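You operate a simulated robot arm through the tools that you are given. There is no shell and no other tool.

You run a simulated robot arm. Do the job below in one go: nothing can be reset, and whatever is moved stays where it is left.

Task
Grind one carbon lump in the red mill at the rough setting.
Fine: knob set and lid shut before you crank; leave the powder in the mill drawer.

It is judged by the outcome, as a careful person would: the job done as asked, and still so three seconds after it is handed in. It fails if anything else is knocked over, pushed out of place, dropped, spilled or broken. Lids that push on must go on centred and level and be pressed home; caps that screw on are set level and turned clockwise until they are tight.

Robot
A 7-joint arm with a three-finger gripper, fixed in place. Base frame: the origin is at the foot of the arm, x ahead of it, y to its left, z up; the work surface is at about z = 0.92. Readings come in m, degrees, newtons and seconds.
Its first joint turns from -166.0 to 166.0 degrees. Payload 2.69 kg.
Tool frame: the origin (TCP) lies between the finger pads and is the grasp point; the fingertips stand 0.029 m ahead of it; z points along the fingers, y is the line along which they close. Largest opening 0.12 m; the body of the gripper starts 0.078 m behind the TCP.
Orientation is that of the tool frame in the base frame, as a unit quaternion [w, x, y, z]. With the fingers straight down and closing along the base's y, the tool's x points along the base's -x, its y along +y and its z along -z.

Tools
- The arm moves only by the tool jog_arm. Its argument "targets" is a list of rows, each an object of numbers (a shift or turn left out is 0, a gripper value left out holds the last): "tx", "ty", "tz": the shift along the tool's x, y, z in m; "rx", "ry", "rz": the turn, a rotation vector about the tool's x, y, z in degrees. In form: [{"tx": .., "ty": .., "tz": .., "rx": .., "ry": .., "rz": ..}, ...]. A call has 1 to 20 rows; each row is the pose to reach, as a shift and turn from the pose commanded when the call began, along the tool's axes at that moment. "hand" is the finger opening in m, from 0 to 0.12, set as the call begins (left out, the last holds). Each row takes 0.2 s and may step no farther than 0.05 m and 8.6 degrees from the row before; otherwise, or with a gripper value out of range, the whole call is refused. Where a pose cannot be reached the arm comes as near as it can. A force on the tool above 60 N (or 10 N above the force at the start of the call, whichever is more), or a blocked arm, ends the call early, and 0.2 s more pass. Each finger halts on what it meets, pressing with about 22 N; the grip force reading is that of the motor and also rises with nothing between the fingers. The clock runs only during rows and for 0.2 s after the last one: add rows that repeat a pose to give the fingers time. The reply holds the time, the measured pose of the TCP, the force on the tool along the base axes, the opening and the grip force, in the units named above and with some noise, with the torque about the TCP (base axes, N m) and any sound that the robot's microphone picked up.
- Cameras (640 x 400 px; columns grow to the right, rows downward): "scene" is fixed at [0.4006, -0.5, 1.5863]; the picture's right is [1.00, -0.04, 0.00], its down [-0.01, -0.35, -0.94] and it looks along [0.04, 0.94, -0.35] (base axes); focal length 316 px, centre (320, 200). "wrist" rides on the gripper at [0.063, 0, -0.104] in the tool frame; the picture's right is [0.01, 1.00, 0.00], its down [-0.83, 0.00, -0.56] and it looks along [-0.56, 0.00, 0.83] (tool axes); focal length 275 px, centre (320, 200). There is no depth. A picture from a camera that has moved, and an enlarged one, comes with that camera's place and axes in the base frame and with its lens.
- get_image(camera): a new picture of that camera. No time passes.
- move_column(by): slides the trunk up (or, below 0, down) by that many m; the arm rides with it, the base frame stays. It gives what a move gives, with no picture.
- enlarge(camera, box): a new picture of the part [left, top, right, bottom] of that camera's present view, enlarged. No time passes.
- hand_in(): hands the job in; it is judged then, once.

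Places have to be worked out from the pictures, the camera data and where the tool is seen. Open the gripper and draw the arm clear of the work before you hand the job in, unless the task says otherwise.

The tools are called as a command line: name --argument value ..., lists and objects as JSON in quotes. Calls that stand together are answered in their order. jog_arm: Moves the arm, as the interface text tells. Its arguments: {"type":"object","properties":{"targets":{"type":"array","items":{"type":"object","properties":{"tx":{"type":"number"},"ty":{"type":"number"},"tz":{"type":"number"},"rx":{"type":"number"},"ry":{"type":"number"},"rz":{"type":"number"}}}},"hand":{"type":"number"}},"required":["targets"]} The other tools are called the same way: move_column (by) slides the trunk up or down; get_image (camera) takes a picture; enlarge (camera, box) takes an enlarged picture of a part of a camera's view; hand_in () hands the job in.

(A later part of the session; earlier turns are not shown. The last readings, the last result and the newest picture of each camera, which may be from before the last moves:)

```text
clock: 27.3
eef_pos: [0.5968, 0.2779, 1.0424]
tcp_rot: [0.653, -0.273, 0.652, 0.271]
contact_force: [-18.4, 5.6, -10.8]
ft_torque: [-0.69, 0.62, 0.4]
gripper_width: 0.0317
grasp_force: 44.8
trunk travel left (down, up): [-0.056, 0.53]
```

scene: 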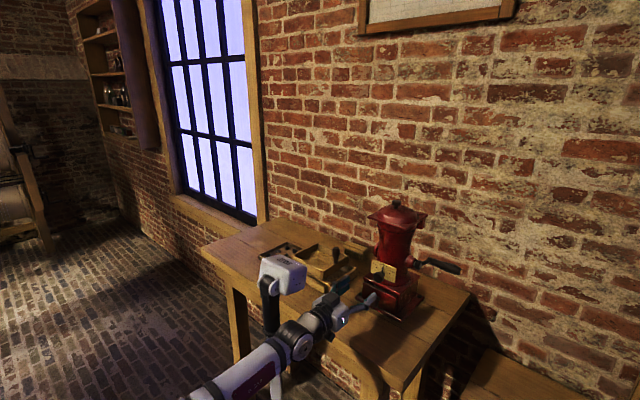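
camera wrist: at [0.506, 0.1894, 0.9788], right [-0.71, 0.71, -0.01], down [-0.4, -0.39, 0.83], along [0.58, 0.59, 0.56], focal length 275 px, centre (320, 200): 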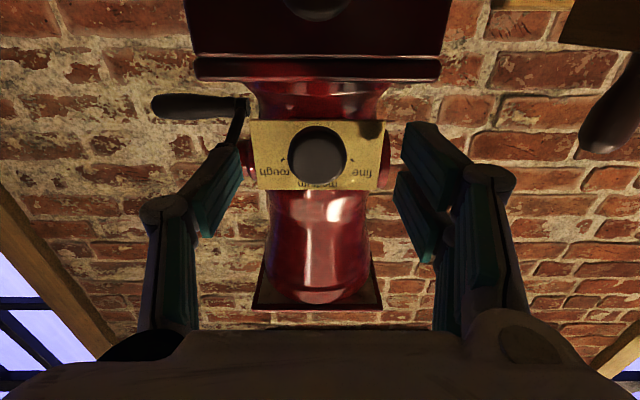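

Loads are small now, and the mill base looks bolted to the table. Starting the clockwise turn, 30° first.

jog_arm --targets '[{"tz": -0.0005, "tx": 0.001, "ty": 0.0008, "rz": 6}, {"tz": -0.0005, "tx": 0.001, "ty": 0.0008, "rz": 12}, {"tz": -0.0005, "tx": 0.001, "ty": 0.0008, "rz": 18}, {"tz": -0.0005, "tx": 0.001, "ty": 0.0008, "rz": 24}, {"tz": -0.0005, "tx": 0.001, "ty": 0.0008, "rz": 30}]'

enlarge --camera "scene" --box '[340, 240, 430, 300]'

```text
clock: 28.5
eef_pos: [0.5956, 0.2798, 1.0425]
tcp_rot: [0.561, -0.093, 0.7, 0.432]
contact_force: [-10.7, 25.0, -2.9]
ft_torque: [0.28, -0.3, 0.2]
gripper_width: 0.0319
grasp_force: 45.5
trunk travel left (down, up): [-0.056, 0.53]
```

```text
6.67 times, centred on (385, 270) of scene
camera zoom: at [0.4006, -0.5, 1.5863], right [1.0, -0.04, 0.0], down [-0.01, -0.35, -0.94], along [0.04, 0.94, -0.35], focal length 2107 px, centre (-113, -267)
```

zoom: 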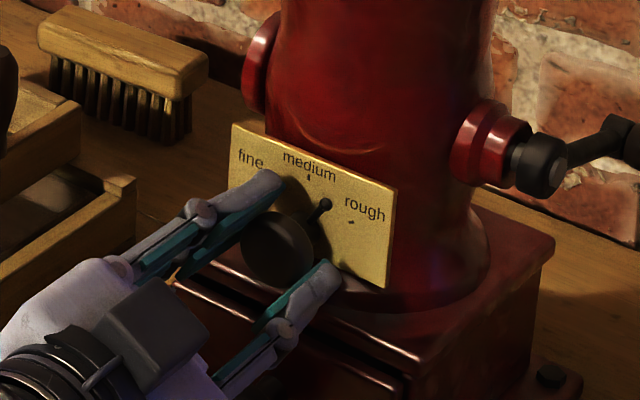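

The pointer turned with the knob and stands about midway to rough. Continuing another 30°, with a small lateral correction.

jog_arm --targets '[{"tx": 0.0004, "ty": 0.0006, "rz": 6}, {"tx": 0.0006, "ty": 0.001, "rz": 12}, {"tx": 0.0006, "ty": 0.001, "rz": 18}, {"tx": 0.0006, "ty": 0.001, "rz": 24}, {"tx": 0.0006, "ty": 0.001, "rz": 30}]'

enlarge --camera "scene" --box '[370, 240, 415, 270]'

```text
clock: 29.7
eef_pos: [0.5948, 0.2791, 1.0438]
tcp_rot: [0.431, 0.09, 0.699, 0.564]
contact_force: [-0.1, 32.7, 20.4]
ft_torque: [0.07, -0.42, 0.54]
gripper_width: 0.0318
grasp_force: 45.1
trunk travel left (down, up): [-0.056, 0.53]
```

```text
13.33 times, centred on (392, 255) of scene
camera zoom: at [0.4006, -0.5, 1.5863], right [1.0, -0.04, 0.0], down [-0.01, -0.35, -0.94], along [0.04, 0.94, -0.35], focal length 4214 px, centre (-647, -533)
```

zoom: 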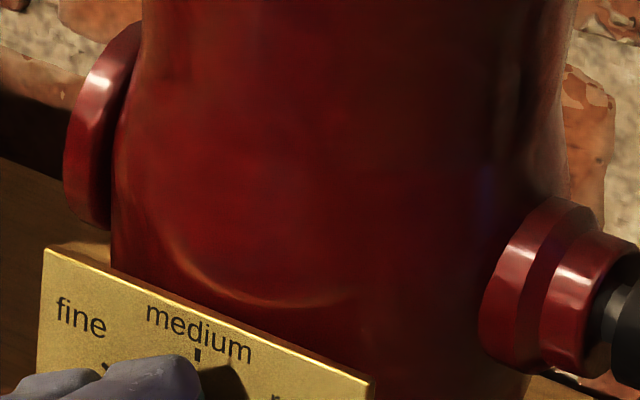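

enlarge --camera "scene" --box '[365, 258, 415, 298]'

enlarge --camera "wrist" --box '[180, 80, 460, 255]'

```text
10.00 times, centred on (390, 278) of scene
camera zoom: at [0.4006, -0.5, 1.5863], right [1.0, -0.04, 0.0], down [-0.01, -0.35, -0.94], along [0.04, 0.94, -0.35], focal length 3161 px, centre (-380, -580)
```

zoom: 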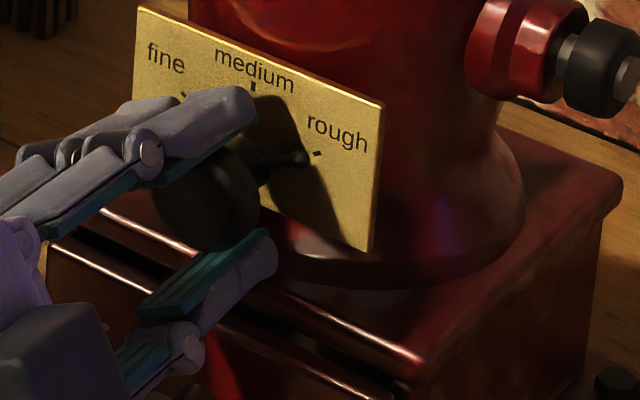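

```text
2.29 times, centred on (320, 168) of wrist
camera zoom: at [0.4831, 0.2435, 1.0114], right [-0.36, 0.35, 0.86], down [0.11, -0.9, 0.42], along [0.93, 0.25, 0.29], focal length 629 px, centre (320, 274)
```

zoom: 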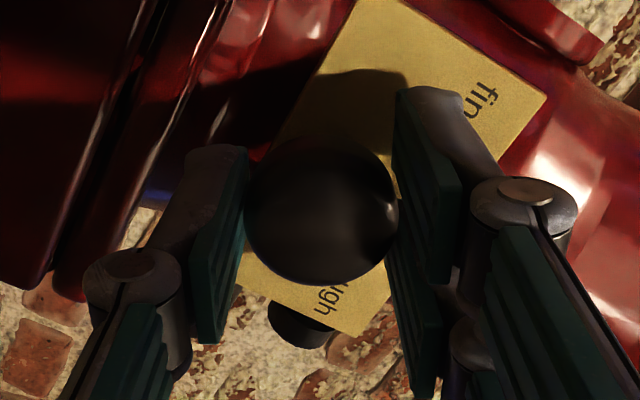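

The pointer is within a few degrees of the rough tick (I estimate about 56° against 59°). I'll add 3°, then open and back off for a clear look.

jog_arm --targets '[{"rz": 3}, {"rz": 3}]'

enlarge --camera "scene" --box '[365, 258, 415, 298]'

```text
clock: 30.3
eef_pos: [0.5954, 0.2771, 1.0443]
tcp_rot: [0.416, 0.11, 0.696, 0.575]
contact_force: [0.4, 27.4, 21.8]
ft_torque: [0.19, -0.71, -0.01]
gripper_width: 0.0314
grasp_force: 44.7
trunk travel left (down, up): [-0.056, 0.53]
```

```text
10.00 times, centred on (390, 278) of scene
camera zoom: at [0.4006, -0.5, 1.5863], right [1.0, -0.04, 0.0], down [-0.01, -0.35, -0.94], along [0.04, 0.94, -0.35], focal length 3161 px, centre (-380, -580)
```

zoom: 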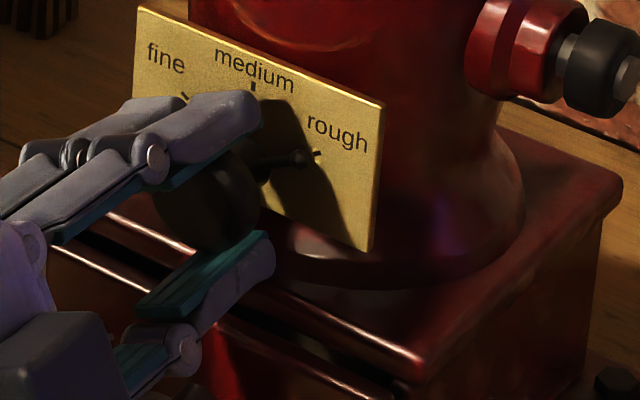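

The pointer hardly moved with that, so it's likely at its stop. Releasing, then backing straight out 6 cm.

jog_arm --hand 0.08 --targets '[{}, {}, {}]'

jog_arm --targets '[{"tz": -0.02}, {"tz": -0.04}, {"tz": -0.06}]'

enlarge --camera "scene" --box '[365, 258, 415, 298]'

get_image --camera "wrist"

```text
clock: 31.1
eef_pos: [0.5952, 0.2771, 1.0415]
tcp_rot: [0.415, 0.109, 0.698, 0.572]
contact_force: [-1.5, -2.2, -1.7]
ft_torque: [-0.12, 0.12, -0.09]
gripper_width: 0.0818
grasp_force: 1.8
trunk travel left (down, up): [-0.056, 0.53]
```

```text
clock: 31.9
eef_pos: [0.5539, 0.2337, 1.0439]
tcp_rot: [0.416, 0.109, 0.698, 0.573]
contact_force: [-0.1, 0.7, -0.7]
ft_torque: [0.0, 0.01, 0.0]
gripper_width: 0.0799
grasp_force: 0.1
trunk travel left (down, up): [-0.056, 0.53]
```

```text
10.00 times, centred on (390, 278) of scene
camera zoom: at [0.4006, -0.5, 1.5863], right [1.0, -0.04, 0.0], down [-0.01, -0.35, -0.94], along [0.04, 0.94, -0.35], focal length 3161 px, centre (-380, -580)
```

zoom: 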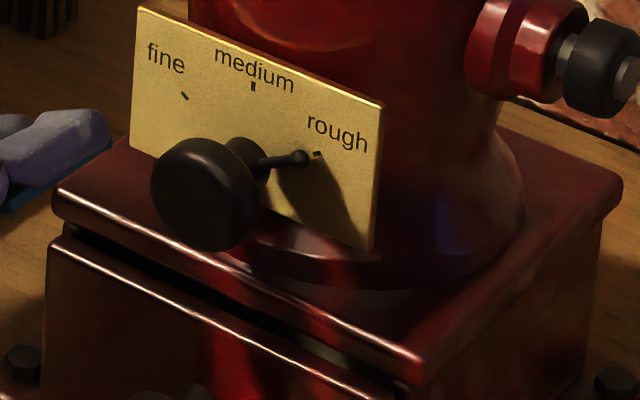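

```text
taken
camera wrist: at [0.4399, 0.1999, 1.0138], right [-0.33, 0.32, 0.89], down [0.13, -0.92, 0.38], along [0.94, 0.24, 0.26], focal length 275 px, centre (320, 200)
```

wrist: 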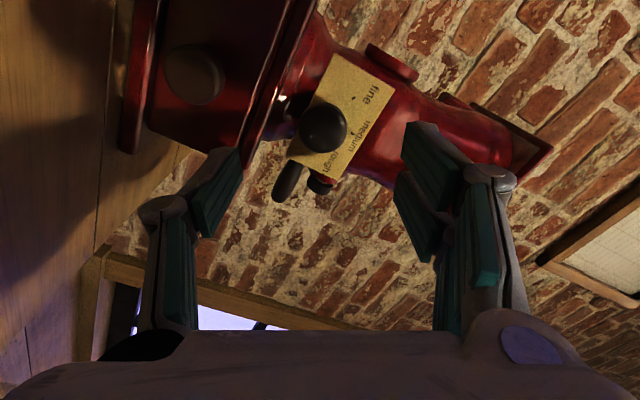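

The pointer rests on rough, within about 2° by my geometry. Now the trunk goes up with the arm where it is; the path above the gripper in front of the mill is clear.

move_column --by 0.25

jog_arm --targets '[{"tz": -0.005, "rz": -8}, {"tz": -0.01, "rz": -16}, {"tz": -0.015, "rz": -24}, {"tz": -0.02, "rz": -32}, {"tz": -0.02, "rz": -40}, {"tz": -0.02, "rz": -48}, {"tz": -0.02, "rz": -56}, {"tz": -0.02, "rz": -63}]'

```text
clock: 34.5
eef_pos: [0.5531, 0.2351, 1.2916]
tcp_rot: [0.416, 0.109, 0.698, 0.573]
contact_force: [0.4, 0.5, -0.8]
ft_torque: [0.01, 0.0, 0.0]
gripper_width: 0.0802
grasp_force: 0.0
trunk travel left (down, up): [-0.306, 0.28]
```

```text
clock: 36.3
eef_pos: [0.5397, 0.2206, 1.292]
tcp_rot: [0.655, -0.273, 0.651, 0.27]
contact_force: [0.4, 0.1, 0.2]
ft_torque: [0.0, 0.02, 0.01]
gripper_width: 0.0801
grasp_force: 0.1
trunk travel left (down, up): [-0.306, 0.28]
```

Now pitching back to tool-down while rising slightly.

jog_arm --targets '[{"tx": -0.007, "tz": -0.006, "ry": 8.2}, {"tx": -0.014, "tz": -0.012, "ry": 16.4}, {"tx": -0.021, "tz": -0.018, "ry": 24.6}, {"tx": -0.028, "tz": -0.024, "ry": 32.8}, {"tx": -0.035, "tz": -0.03, "ry": 41}, {"tx": -0.042, "tz": -0.036, "ry": 49.2}, {"tx": -0.049, "tz": -0.042, "ry": 57.4}, {"tx": -0.056, "tz": -0.048, "ry": 65.6}, {"tx": -0.063, "tz": -0.054, "ry": 73.8}, {"tx": -0.07, "tz": -0.06, "ry": 82}, {"tx": -0.07, "tz": -0.06, "ry": 89.7}]'

get_image --camera "scene"

get_image --camera "wrist"

```text
clock: 38.7
eef_pos: [0.5096, 0.1886, 1.3482]
tcp_rot: [0.004, -0.383, 0.924, 0.001]
contact_force: [-1.9, -0.1, 0.6]
ft_torque: [0.09, -0.09, 0.01]
gripper_width: 0.0802
grasp_force: 0.0
out of reach, approached as far as the arm can: row 11
trunk travel left (down, up): [-0.306, 0.28]
```

```text
taken
```

scene: 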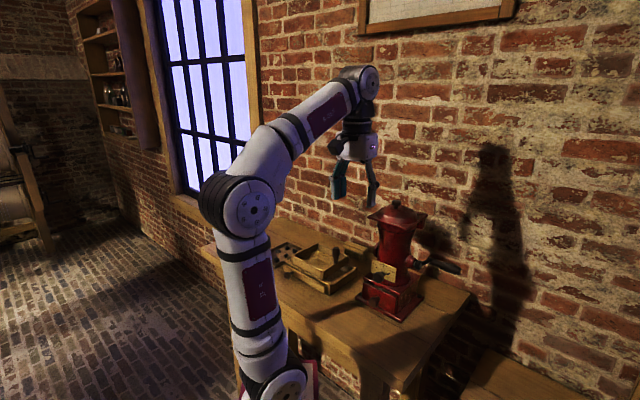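

```text
taken
camera wrist: at [0.4646, 0.1427, 1.4516], right [-0.71, 0.7, 0.0], down [0.58, 0.59, 0.56], along [0.4, 0.4, -0.83], focal length 275 px, centre (320, 200)
```

wrist: 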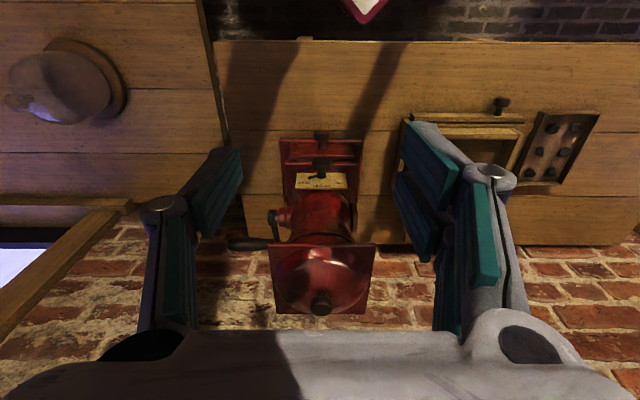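

I'll raise the trunk so the arm can work over the lid, then take another view to triangulate the lid knob.

move_column --by 0.2

enlarge --camera "wrist" --box '[240, 120, 400, 290]'

enlarge --camera "scene" --box '[365, 185, 435, 235]'

```text
clock: 40.8
eef_pos: [0.5113, 0.188, 1.5474]
tcp_rot: [0.004, -0.383, 0.924, 0.001]
contact_force: [0.0, 0.0, -0.9]
ft_torque: [-0.02, -0.01, -0.01]
gripper_width: 0.0801
grasp_force: 0.1
trunk travel left (down, up): [-0.506, 0.08]
```

```text
2.35 times, centred on (320, 205) of wrist
camera zoom: at [0.4657, 0.143, 1.6504], right [-0.71, 0.7, 0.0], down [0.58, 0.59, 0.56], along [0.4, 0.4, -0.83], focal length 648 px, centre (320, 188)
```

zoom: 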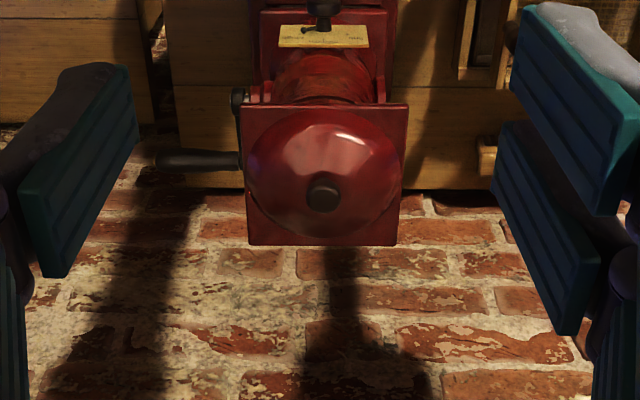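

```text
8.00 times, centred on (400, 210) of scene
camera zoom: at [0.4006, -0.5, 1.5863], right [1.0, -0.04, 0.0], down [-0.01, -0.35, -0.94], along [0.04, 0.94, -0.35], focal length 2529 px, centre (-320, 120)
```

zoom: 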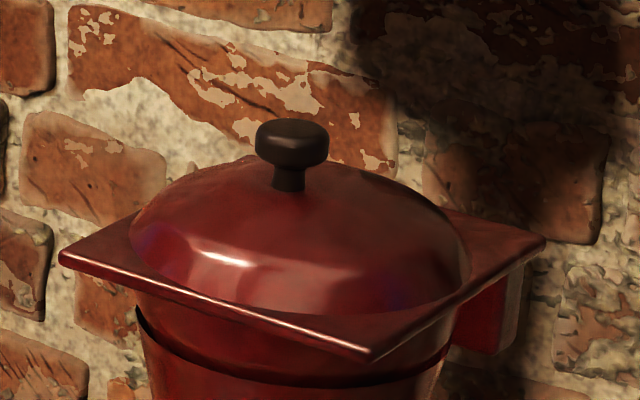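

Triangulation puts the lid knob cap at d≈0.703, s≈0.226, z≈1.2525. The lid plate runs from d≈0.646 to 0.782 at z≈1.22, so it hinges at the back. I'll raise the trunk a little more and move over the knob with the fingers closing left-right.

move_column --by 0.075

jog_arm --targets '[{"tx": -0.03, "tz": 0.03}, {"tx": -0.06, "ty": 0.001, "tz": 0.06}, {"tx": -0.09, "ty": 0.002, "tz": 0.09}, {"tx": -0.12, "ty": 0.0026, "tz": 0.12}, {"tx": -0.15, "ty": 0.0026, "tz": 0.15}, {"tx": -0.18, "ty": 0.0026, "tz": 0.18}, {"tx": -0.2085, "ty": 0.0026, "tz": 0.21}, {"tx": -0.2085, "ty": 0.0026, "tz": 0.245}]'

get_image --camera "wrist"

get_image --camera "scene"

```text
clock: 42.0
eef_pos: [0.437, 0.1879, 1.6193]
tcp_rot: [0.007, -0.384, 0.923, 0.0]
contact_force: [-0.3, 0.4, 1.3]
ft_torque: [0.01, 0.05, 0.02]
gripper_width: 0.0798
grasp_force: 0.1
trunk travel left (down, up): [-0.581, 0.005]
```

```text
clock: 43.8
eef_pos: [0.5826, 0.3424, 1.3763]
tcp_rot: [0.007, -0.384, 0.923, 0.001]
contact_force: [-0.6, 1.1, -1.4]
ft_torque: [0.02, 0.02, 0.0]
gripper_width: 0.0801
grasp_force: 0.2
trunk travel left (down, up): [-0.581, 0.005]
```

```text
taken
camera wrist: at [0.5373, 0.2962, 1.4799], right [-0.71, 0.7, 0.0], down [0.58, 0.59, 0.57], along [0.4, 0.4, -0.82], focal length 275 px, centre (320, 200)
```

wrist: 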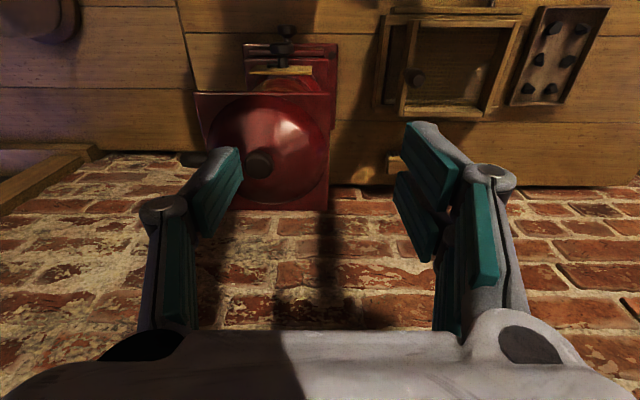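

```text
taken
```

scene: 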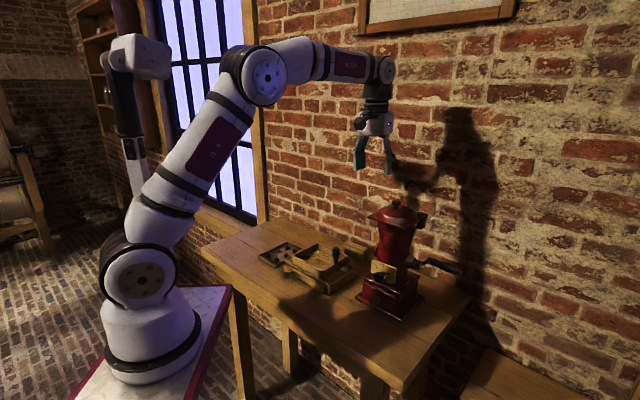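

My camera geometry still matches the pose readings, but that last trunk move also shifted the tool by −75 mm in x, and the robot body appears moved in the scene view. I'll go up clear of the lid and lower the trunk by the same amount to see whether that reverses.

jog_arm --targets '[{"tz": -0.03}, {"tz": -0.06}, {"tz": -0.09}]'

move_column --by -0.04

get_image --camera "scene"

```text
clock: 44.6
eef_pos: [0.5843, 0.3368, 1.4666]
tcp_rot: [0.007, -0.383, 0.924, 0.001]
contact_force: [0.3, -0.4, 0.6]
ft_torque: [-0.02, -0.01, 0.02]
gripper_width: 0.0801
grasp_force: 0.0
trunk travel left (down, up): [-0.581, 0.005]
```

```text
clock: 45.4
eef_pos: [0.5839, 0.3393, 1.4285]
tcp_rot: [0.007, -0.384, 0.923, 0.001]
contact_force: [0.0, -0.2, 0.8]
ft_torque: [0.0, -0.01, 0.02]
gripper_width: 0.0801
grasp_force: 0.1
trunk travel left (down, up): [-0.541, 0.045]
```

```text
taken
```

scene: 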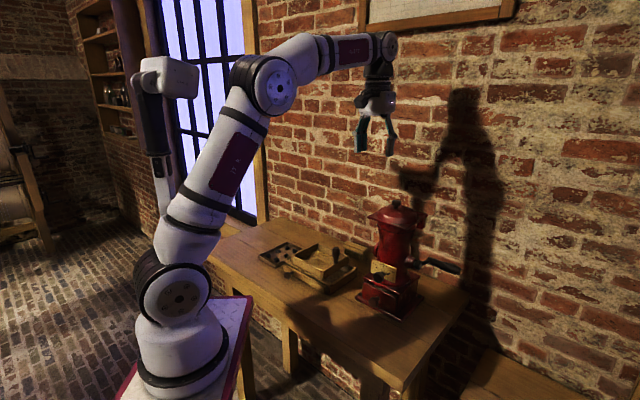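

The geometry is consistent and x held this time. Before committing to the lid, I'll test the reach for the lid-open end point by going to d≈0.83, s≈0.226, z≈1.36, which is above everything.

jog_arm --targets '[{"tx": -0.036, "ty": -0.0106, "tz": 0.014}, {"tx": -0.072, "ty": -0.0212, "tz": 0.028}, {"tx": -0.108, "ty": -0.0318, "tz": 0.042}, {"tx": -0.144, "ty": -0.0424, "tz": 0.056}, {"tx": -0.18, "ty": -0.053, "tz": 0.07}]'

get_image --camera "wrist"

get_image --camera "scene"

```text
clock: 46.6
eef_pos: [0.681, 0.3947, 1.3592]
tcp_rot: [0.007, -0.384, 0.923, 0.001]
contact_force: [0.6, 0.2, -0.4]
ft_torque: [0.0, 0.03, 0.03]
gripper_width: 0.08
grasp_force: 0.1
out of reach, approached as far as the arm can: row 3, 4, 5
trunk travel left (down, up): [-0.541, 0.045]
```

```text
taken
camera wrist: at [0.6359, 0.3483, 1.4627], right [-0.71, 0.7, 0.0], down [0.58, 0.59, 0.57], along [0.4, 0.4, -0.82], focal length 275 px, centre (320, 200)
```

wrist: 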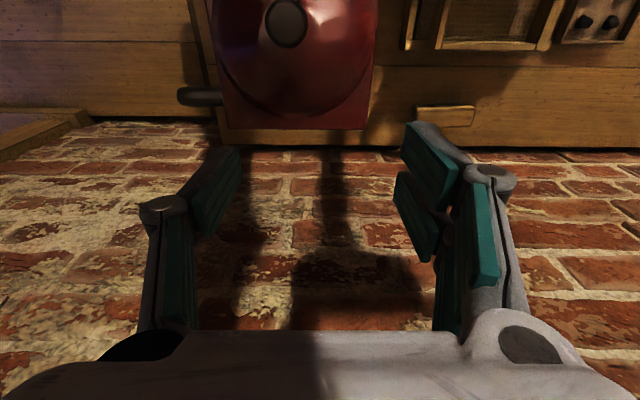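

```text
taken
```

scene: 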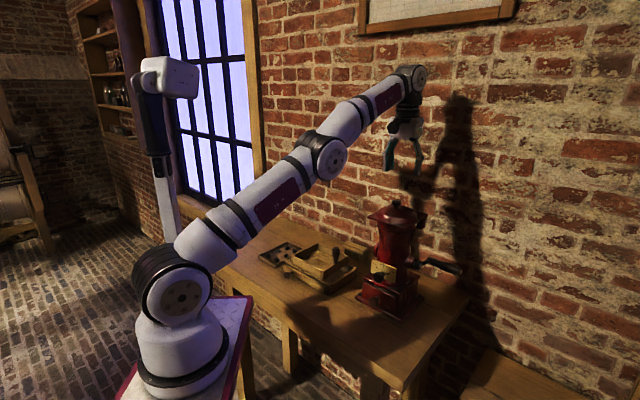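

The reach limit is the problem for tool-down lid opening. Instead I'll straddle the lid plate's front-left corner loosely with one finger above and one below, coming from the front, and swing it about its hinge. First I'll return to the front and set the trunk lower.

jog_arm --targets '[{"tx": 0.03, "ty": 0.0018, "tz": -0.03}, {"tx": 0.07, "ty": 0.0036, "tz": -0.05}, {"tx": 0.115, "ty": 0.0054, "tz": -0.06}, {"tx": 0.16, "ty": 0.0072, "tz": -0.06}, {"tx": 0.205, "ty": 0.009, "tz": -0.06}, {"tx": 0.25, "ty": 0.011, "tz": -0.06}, {"tx": 0.295, "ty": 0.0125, "tz": -0.06}]'

move_column --by -0.2

get_image --camera "scene"

```text
clock: 48.2
eef_pos: [0.4614, 0.1882, 1.4152]
tcp_rot: [0.007, -0.384, 0.923, 0.001]
contact_force: [0.8, 1.5, -0.1]
ft_torque: [-0.04, 0.04, -0.01]
gripper_width: 0.08
grasp_force: 0.0
trunk travel left (down, up): [-0.541, 0.045]
```

```text
clock: 50.4
eef_pos: [0.4622, 0.1905, 1.2129]
tcp_rot: [0.007, -0.384, 0.923, 0.001]
contact_force: [0.2, -0.3, 0.4]
ft_torque: [0.0, -0.02, 0.0]
gripper_width: 0.0802
grasp_force: 0.1
trunk travel left (down, up): [-0.341, 0.245]
```

```text
taken
```

scene: 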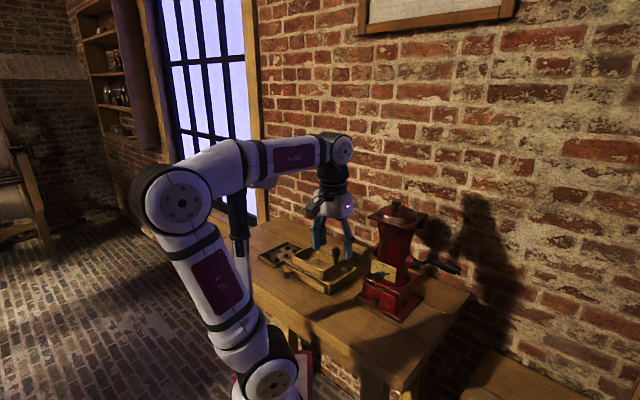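

Now pitch the tool toward the mill to 20° below horizontal, staying well in front of it.

jog_arm --targets '[{"tx": -0.005, "ty": 0.002, "tz": -0.006, "ry": -7.8}, {"tx": -0.01, "ty": 0.004, "tz": -0.012, "ry": -15.6}, {"tx": -0.016, "ty": 0.006, "tz": -0.018, "ry": -23.4}, {"tx": -0.022, "ty": 0.009, "tz": -0.024, "ry": -31.2}, {"tx": -0.028, "ty": 0.011, "tz": -0.03, "ry": -39}, {"tx": -0.034, "ty": 0.013, "tz": -0.036, "ry": -46.8}, {"tx": -0.04, "ty": 0.016, "tz": -0.042, "ry": -54.6}, {"tx": -0.046, "ty": 0.018, "tz": -0.048, "ry": -62.4}, {"tx": -0.05, "ty": 0.02, "tz": -0.052, "ry": -70}]'

```text
clock: 52.4
eef_pos: [0.4826, 0.2407, 1.2665]
tcp_rot: [0.537, -0.312, 0.752, 0.22]
contact_force: [-0.6, 0.3, -0.3]
ft_torque: [0.04, -0.01, 0.02]
gripper_width: 0.08
grasp_force: 0.1
trunk travel left (down, up): [-0.341, 0.245]
```

Good. Rolling the gripper 90° so the fingers close vertically.

jog_arm --hand 0.05 --targets '[{"rz": 8.2}, {"rz": 16.4}, {"rz": 24.6}, {"rz": 32.8}, {"rz": 41}, {"rz": 49.2}, {"rz": 57.4}, {"rz": 65.6}, {"rz": 73.8}, {"rz": 82}, {"rz": 90}]'

get_image --camera "wrist"

get_image --camera "scene"

```text
clock: 54.8
eef_pos: [0.4807, 0.2384, 1.268]
tcp_rot: [0.222, 0.31, 0.753, 0.536]
contact_force: [0.4, -0.2, 0.0]
ft_torque: [-0.01, 0.0, -0.02]
gripper_width: 0.0503
grasp_force: 0.0
trunk travel left (down, up): [-0.341, 0.245]
```

```text
taken
camera wrist: at [0.3673, 0.2133, 1.3], right [0.23, 0.24, 0.94], down [0.22, -0.96, 0.19], along [0.95, 0.16, -0.27], focal length 275 px, centre (320, 200)
```

wrist: 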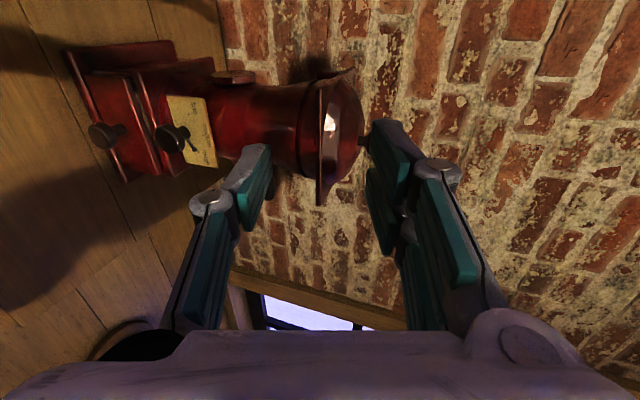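

```text
taken
```

scene: 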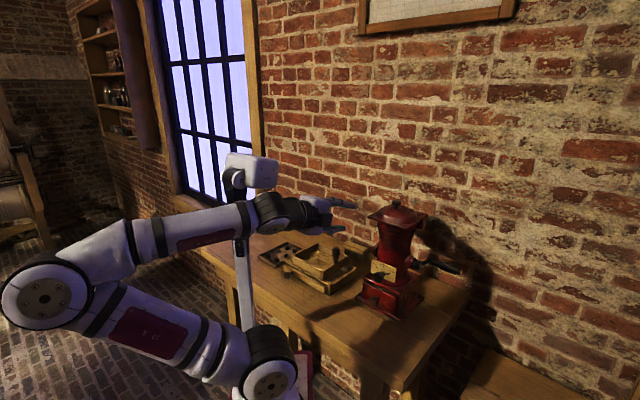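

This view is ideal for the lid profile. I'll enlarge it to see the lid edge, underside and hinge.

enlarge --camera "wrist" --box '[220, 40, 400, 220]'

enlarge --camera "wrist" --box '[130, 80, 250, 190]'

```text
2.22 times, centred on (310, 130) of wrist
camera zoom: at [0.3673, 0.2133, 1.3], right [0.23, 0.24, 0.94], down [0.22, -0.96, 0.19], along [0.95, 0.16, -0.27], focal length 612 px, centre (342, 356)
```

zoom: 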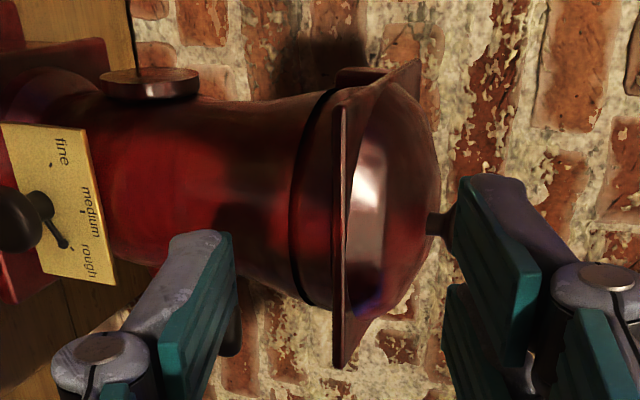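

```text
3.64 times, centred on (190, 135) of wrist
camera zoom: at [0.3673, 0.2133, 1.3], right [0.23, 0.24, 0.94], down [0.22, -0.96, 0.19], along [0.95, 0.16, -0.27], focal length 1001 px, centre (793, 436)
```

zoom: 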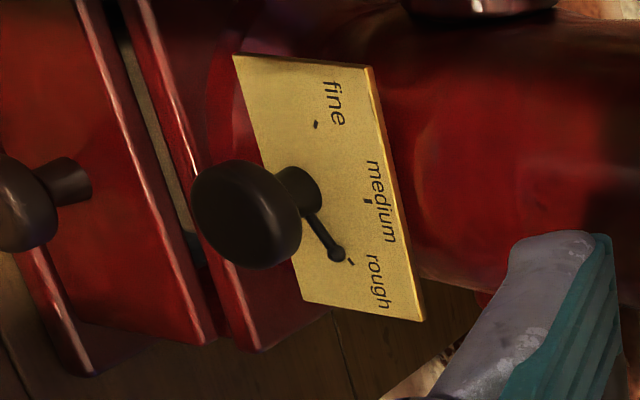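

The pointer is squarely on rough. The lid's front-left corner is at (d 0.646, s 0.161, z 1.218), with about 27 mm of overhang beyond the round body. I'll line up so the fingers straddle that corner, stopping short for a check.

jog_arm --hand 0.036 --targets '[{"tz": 0.03, "ty": 0.002}, {"tz": 0.06, "ty": 0.004}, {"tz": 0.08, "ty": 0.0054}, {"tz": 0.1, "ty": 0.0054}]'

get_image --camera "wrist"

enlarge --camera "scene" --box '[310, 180, 440, 270]'

```text
clock: 55.8
eef_pos: [0.5498, 0.3073, 1.2394]
tcp_rot: [0.223, 0.31, 0.754, 0.535]
contact_force: [0.0, -1.1, 1.0]
ft_torque: [0.0, -0.01, 0.01]
gripper_width: 0.0359
grasp_force: 0.0
trunk travel left (down, up): [-0.341, 0.245]
```

```text
taken
camera wrist: at [0.4347, 0.2819, 1.2735], right [0.23, 0.24, 0.94], down [0.22, -0.96, 0.19], along [0.95, 0.16, -0.27], focal length 275 px, centre (320, 200)
```

wrist: 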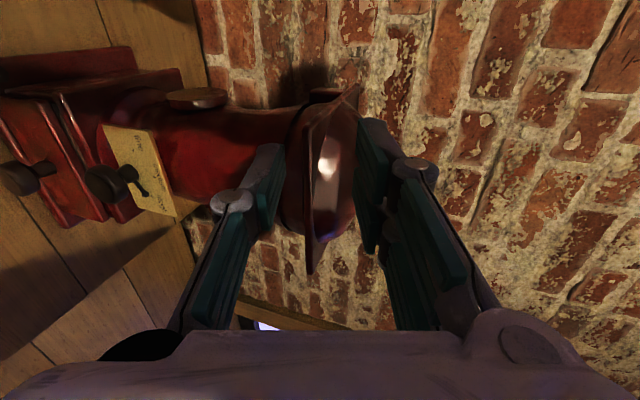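

```text
4.44 times, centred on (375, 225) of scene
camera zoom: at [0.4006, -0.5, 1.5863], right [1.0, -0.04, 0.0], down [-0.01, -0.35, -0.94], along [0.04, 0.94, -0.35], focal length 1405 px, centre (76, 89)
```

zoom: 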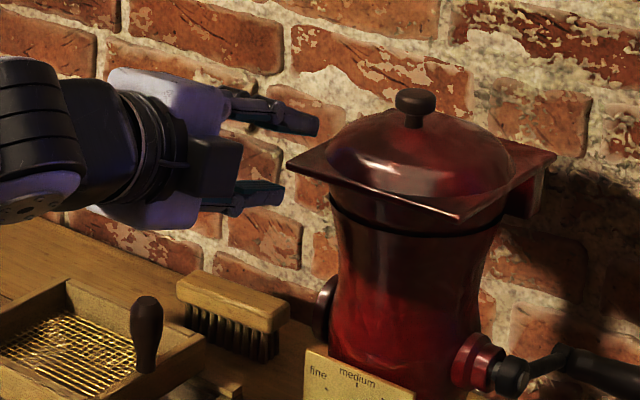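

The plate lies between the two fingers with clearance either side. Advancing the last 31 mm to overlap the corner by about 16 mm.

jog_arm --targets '[{"tz": 0.01}, {"tz": 0.02}, {"tz": 0.031, "ty": -0.001}]'

get_image --camera "wrist"

enlarge --camera "scene" --box '[310, 180, 440, 270]'

```text
clock: 56.6
eef_pos: [0.5702, 0.3292, 1.2273]
tcp_rot: [0.222, 0.31, 0.754, 0.535]
contact_force: [0.2, -0.2, 0.2]
ft_torque: [-0.02, 0.0, 0.02]
gripper_width: 0.0361
grasp_force: 0.1
trunk travel left (down, up): [-0.341, 0.245]
```

```text
taken
camera wrist: at [0.4551, 0.3028, 1.2613], right [0.23, 0.24, 0.94], down [0.22, -0.96, 0.19], along [0.95, 0.16, -0.27], focal length 275 px, centre (320, 200)
```

wrist: 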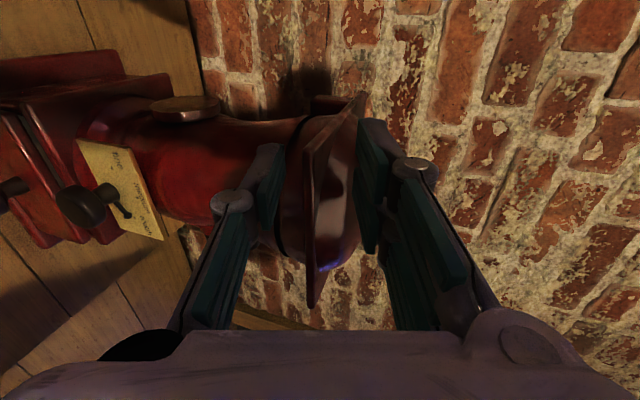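

```text
4.44 times, centred on (375, 225) of scene
camera zoom: at [0.4006, -0.5, 1.5863], right [1.0, -0.04, 0.0], down [-0.01, -0.35, -0.94], along [0.04, 0.94, -0.35], focal length 1405 px, centre (76, 89)
```

zoom: 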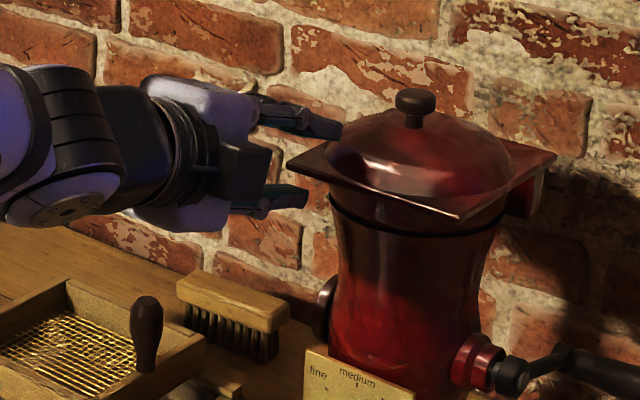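

Free of contact and straddling correctly. Now I'll lift through the first 20° of the hinge arc, and check that the lid rotates.

jog_arm --targets '[{"tz": -0.003, "ty": 0.0107, "rx": 1.9}, {"tz": -0.0061, "ty": 0.0214, "rx": 3.8}, {"tz": -0.007, "ty": 0.0328, "rx": 5.7}, {"tz": -0.0074, "ty": 0.0441, "rx": 7.6}]'

get_image --camera "wrist"

enlarge --camera "scene" --box '[310, 160, 440, 250]'

```text
clock: 57.6
eef_pos: [0.5768, 0.3326, 1.2697]
tcp_rot: [0.201, 0.324, 0.788, 0.484]
contact_force: [-0.4, -0.9, 1.5]
ft_torque: [0.02, 0.02, 0.03]
gripper_width: 0.0363
grasp_force: 0.0
trunk travel left (down, up): [-0.341, 0.245]
```

```text
taken
camera wrist: at [0.4661, 0.3113, 1.3176], right [0.31, 0.33, 0.89], down [0.24, -0.94, 0.26], along [0.92, 0.13, -0.37], focal length 275 px, centre (320, 200)
```

wrist: 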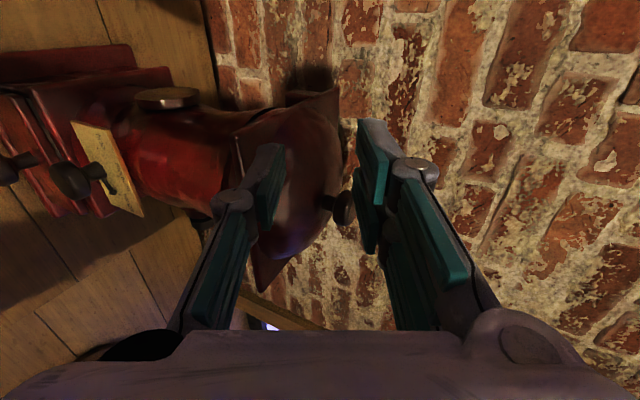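

```text
4.44 times, centred on (375, 205) of scene
camera zoom: at [0.4006, -0.5, 1.5863], right [1.0, -0.04, 0.0], down [-0.01, -0.35, -0.94], along [0.04, 0.94, -0.35], focal length 1405 px, centre (76, 178)
```

zoom: 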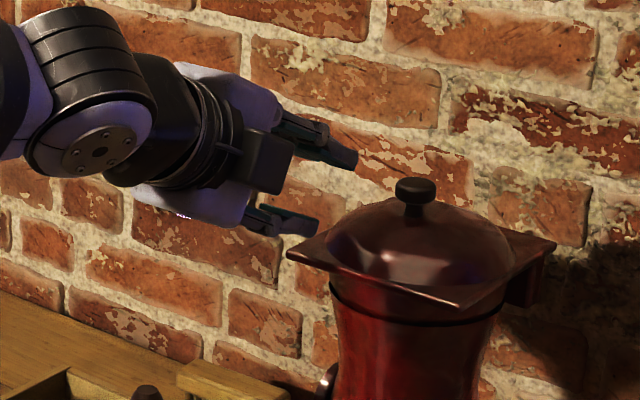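

The lid stayed down and the lower finger passed the edge without catching it. I'll zoom in to see by how much it missed.

enlarge --camera "wrist" --box '[200, 70, 400, 300]'

enlarge --camera "scene" --box '[350, 190, 410, 240]'

```text
1.74 times, centred on (300, 185) of wrist
camera zoom: at [0.4661, 0.3113, 1.3176], right [0.31, 0.33, 0.89], down [0.24, -0.94, 0.26], along [0.92, 0.13, -0.37], focal length 479 px, centre (355, 226)
```

zoom: 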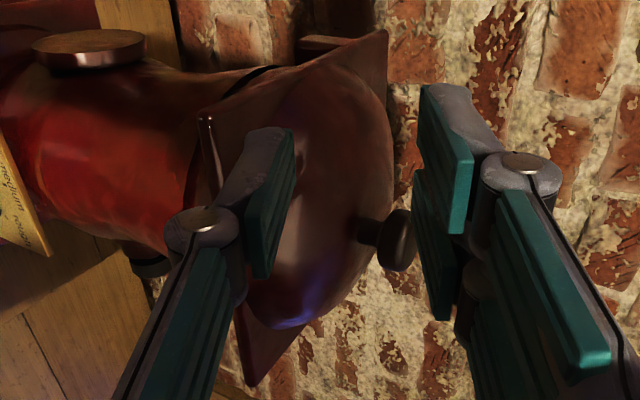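

```text
8.00 times, centred on (380, 215) of scene
camera zoom: at [0.4006, -0.5, 1.5863], right [1.0, -0.04, 0.0], down [-0.01, -0.35, -0.94], along [0.04, 0.94, -0.35], focal length 2529 px, centre (-160, 80)
```

zoom: 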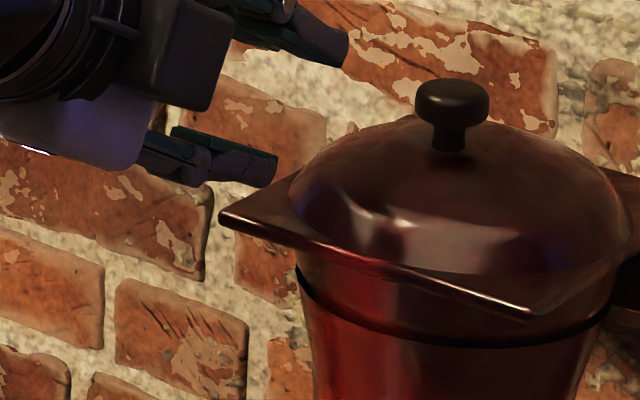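

By my geometry the lower finger should have caught the corner, so the plate's corner may not be solid. I'll test gently by lowering the lower finger onto the corner from above and watching the force.

jog_arm --targets '[{"ty": -0.004}, {"ty": -0.007}, {"ty": -0.01}, {"ty": -0.012}]'

jog_arm --targets '[{"ty": -0.002}, {"ty": -0.004}]'

enlarge --camera "scene" --box '[350, 190, 410, 240]'

enlarge --camera "wrist" --box '[200, 70, 400, 300]'

```text
clock: 58.6
eef_pos: [0.5719, 0.3299, 1.2603]
tcp_rot: [0.201, 0.324, 0.788, 0.484]
contact_force: [0.8, 0.2, 0.7]
ft_torque: [-0.01, -0.01, -0.01]
gripper_width: 0.0359
grasp_force: 0.1
trunk travel left (down, up): [-0.341, 0.245]
```

```text
clock: 59.2
eef_pos: [0.5714, 0.3275, 1.2569]
tcp_rot: [0.201, 0.325, 0.788, 0.483]
contact_force: [0.4, -0.6, -0.1]
ft_torque: [-0.01, -0.03, 0.02]
gripper_width: 0.0356
grasp_force: 0.1
trunk travel left (down, up): [-0.341, 0.245]
```

```text
8.00 times, centred on (380, 215) of scene
camera zoom: at [0.4006, -0.5, 1.5863], right [1.0, -0.04, 0.0], down [-0.01, -0.35, -0.94], along [0.04, 0.94, -0.35], focal length 2529 px, centre (-160, 80)
```

zoom: 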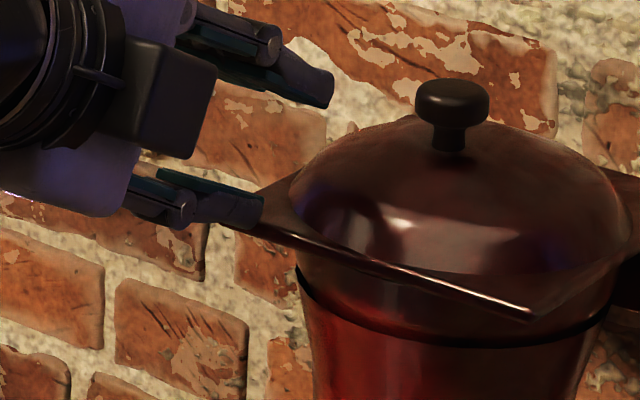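

```text
1.74 times, centred on (300, 185) of wrist
camera zoom: at [0.4607, 0.3063, 1.3037], right [0.31, 0.32, 0.89], down [0.24, -0.94, 0.26], along [0.92, 0.13, -0.37], focal length 479 px, centre (355, 226)
```

zoom: 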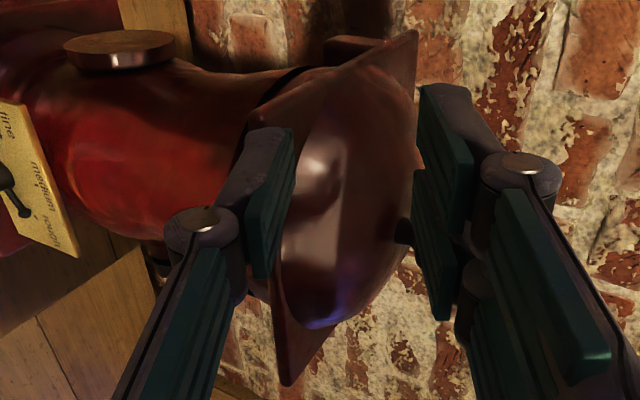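

Not conclusive yet, since the finger's underside is only just at plate height. A few millimetres more.

jog_arm --targets '[{"ty": -0.002}, {"ty": -0.004}, {"ty": -0.006}]'

enlarge --camera "scene" --box '[350, 190, 410, 240]'

```text
clock: 60.0
eef_pos: [0.5686, 0.325, 1.2524]
tcp_rot: [0.201, 0.325, 0.788, 0.484]
contact_force: [0.6, 0.0, 0.8]
ft_torque: [0.02, -0.01, 0.06]
gripper_width: 0.0362
grasp_force: 0.0
trunk travel left (down, up): [-0.341, 0.245]
```

```text
8.00 times, centred on (380, 215) of scene
camera zoom: at [0.4006, -0.5, 1.5863], right [1.0, -0.04, 0.0], down [-0.01, -0.35, -0.94], along [0.04, 0.94, -0.35], focal length 2529 px, centre (-160, 80)
```

zoom: 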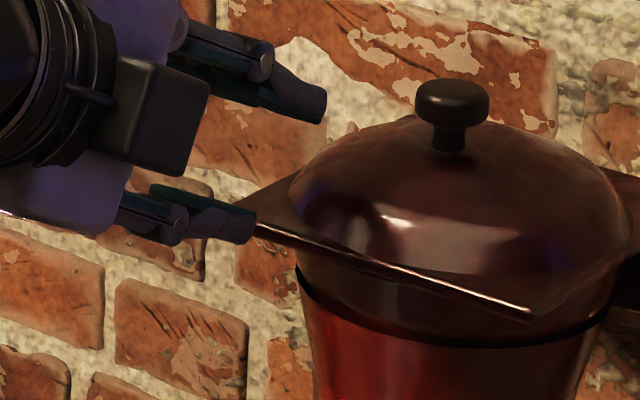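

The finger is only grazing the corner, so my first attempt likely just lacked overlap. I'll back out, shift slightly left, and insert about 10 mm deeper.

jog_arm --targets '[{"tz": -0.018}, {"tz": -0.035}, {"tz": -0.03, "ty": -0.007, "tx": 0.003, "rx": -3}, {"tz": -0.02, "ty": -0.015, "tx": 0.006, "rx": -6}, {"tz": -0.0126, "ty": -0.0209, "tx": 0.006, "rx": -7.2}]'

get_image --camera "wrist"

```text
clock: 61.2
eef_pos: [0.551, 0.316, 1.2383]
tcp_rot: [0.222, 0.311, 0.755, 0.533]
contact_force: [-0.5, 0.7, -0.8]
ft_torque: [0.0, 0.02, -0.03]
gripper_width: 0.0361
grasp_force: 0.1
trunk travel left (down, up): [-0.341, 0.245]
```

```text
taken
camera wrist: at [0.4363, 0.2917, 1.273], right [0.23, 0.24, 0.94], down [0.22, -0.96, 0.19], along [0.95, 0.16, -0.27], focal length 275 px, centre (320, 200)
```

wrist: 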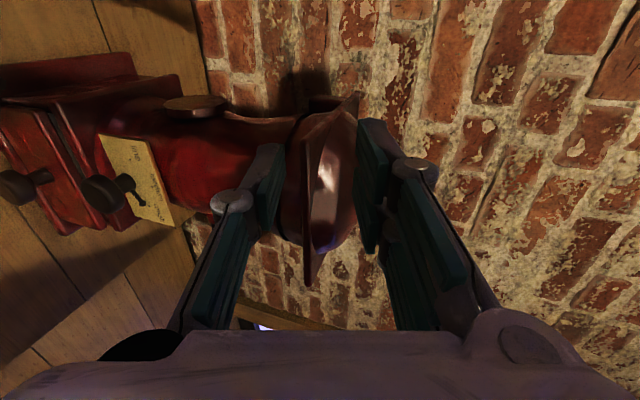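

Aligned. Inserting 38 mm and watching for body contact.

jog_arm --targets '[{"tz": 0.013}, {"tz": 0.026}, {"tz": 0.038}]'

enlarge --camera "wrist" --box '[200, 70, 400, 300]'

enlarge --camera "scene" --box '[350, 190, 410, 240]'

```text
clock: 62.0
eef_pos: [0.5746, 0.3419, 1.2257]
tcp_rot: [0.221, 0.311, 0.756, 0.532]
contact_force: [-0.4, 0.1, 1.8]
ft_torque: [0.03, 0.0, 0.04]
gripper_width: 0.0358
grasp_force: 0.0
trunk travel left (down, up): [-0.341, 0.245]
```

```text
1.74 times, centred on (300, 185) of wrist
camera zoom: at [0.4604, 0.3164, 1.2604], right [0.23, 0.24, 0.94], down [0.22, -0.96, 0.19], along [0.95, 0.16, -0.27], focal length 479 px, centre (355, 226)
```

zoom: 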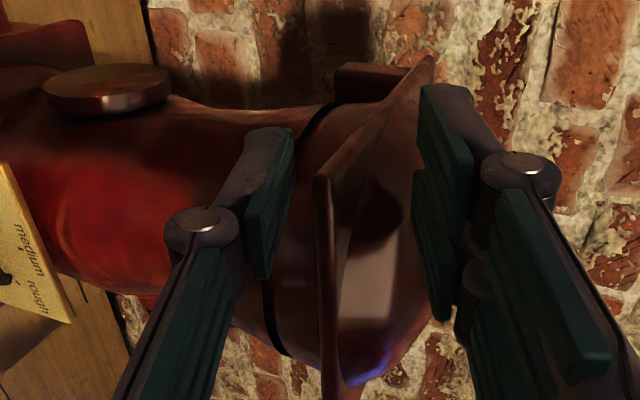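

```text
8.00 times, centred on (380, 215) of scene
camera zoom: at [0.4006, -0.5, 1.5863], right [1.0, -0.04, 0.0], down [-0.01, -0.35, -0.94], along [0.04, 0.94, -0.35], focal length 2529 px, centre (-160, 80)
```

zoom: 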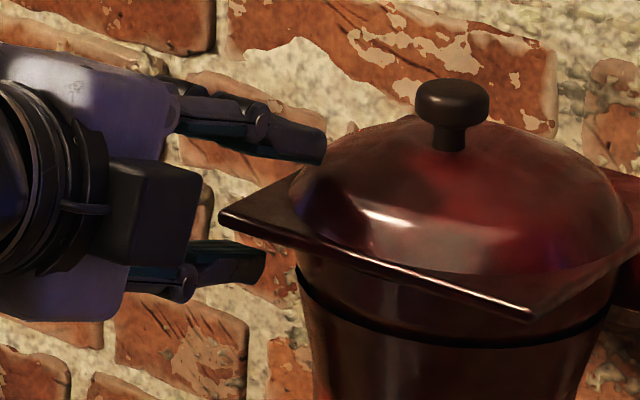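

No contact with the body, and the overlap is deeper now. Lifting again in small steps.

jog_arm --targets '[{"ty": 0.008}, {"ty": 0.015}, {"ty": 0.02}, {"ty": 0.025}]'

enlarge --camera "wrist" --box '[200, 70, 400, 300]'

enlarge --camera "scene" --box '[350, 190, 410, 240]'

```text
clock: 63.0
eef_pos: [0.5815, 0.3478, 1.25]
tcp_rot: [0.221, 0.312, 0.756, 0.532]
contact_force: [-0.1, 0.2, -0.3]
ft_torque: [0.03, -0.03, -0.01]
gripper_width: 0.0361
grasp_force: 0.0
trunk travel left (down, up): [-0.341, 0.245]
```

```text
1.74 times, centred on (300, 185) of wrist
camera zoom: at [0.4668, 0.3223, 1.2842], right [0.23, 0.24, 0.94], down [0.22, -0.96, 0.19], along [0.95, 0.16, -0.27], focal length 479 px, centre (355, 226)
```

zoom: 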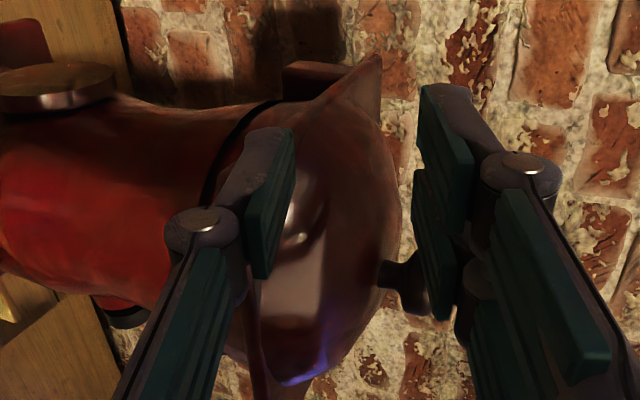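

```text
8.00 times, centred on (380, 215) of scene
camera zoom: at [0.4006, -0.5, 1.5863], right [1.0, -0.04, 0.0], down [-0.01, -0.35, -0.94], along [0.04, 0.94, -0.35], focal length 2529 px, centre (-160, 80)
```

zoom: 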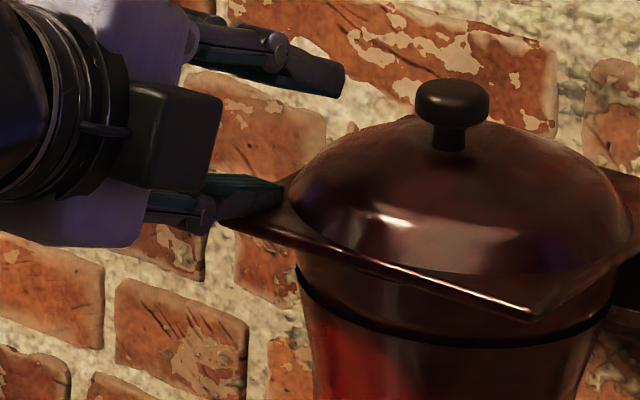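

The finger passes clean through the plate's visible corner without any force, so those corners aren't solid and this grip can't work. The knob is the handle to use. I'll back out and roll the gripper back so that the fingers close sideways.

jog_arm --hand 0.08 --targets '[{"tz": -0.035, "ty": 0.01}, {"tz": -0.07, "ty": 0.03}, {"tz": -0.08, "ty": 0.04, "rz": -8.2}, {"tz": -0.08, "ty": 0.04, "rz": -16.4}, {"tz": -0.08, "ty": 0.04, "rz": -24.6}, {"tz": -0.08, "ty": 0.04, "rz": -32.8}, {"tz": -0.08, "ty": 0.04, "rz": -41}, {"tz": -0.08, "ty": 0.04, "rz": -49.2}, {"tz": -0.08, "ty": 0.04, "rz": -57.4}, {"tz": -0.08, "ty": 0.04, "rz": -65.6}, {"tz": -0.08, "ty": 0.04, "rz": -73.8}, {"tz": -0.08, "ty": 0.04, "rz": -82}, {"tz": -0.08, "ty": 0.04, "rz": -90}]'

```text
clock: 65.8
eef_pos: [0.5374, 0.3037, 1.3144]
tcp_rot: [0.534, -0.315, 0.754, 0.219]
contact_force: [-0.3, 0.3, -0.9]
ft_torque: [0.02, 0.02, -0.01]
gripper_width: 0.0799
grasp_force: 0.0
trunk travel left (down, up): [-0.341, 0.245]
```

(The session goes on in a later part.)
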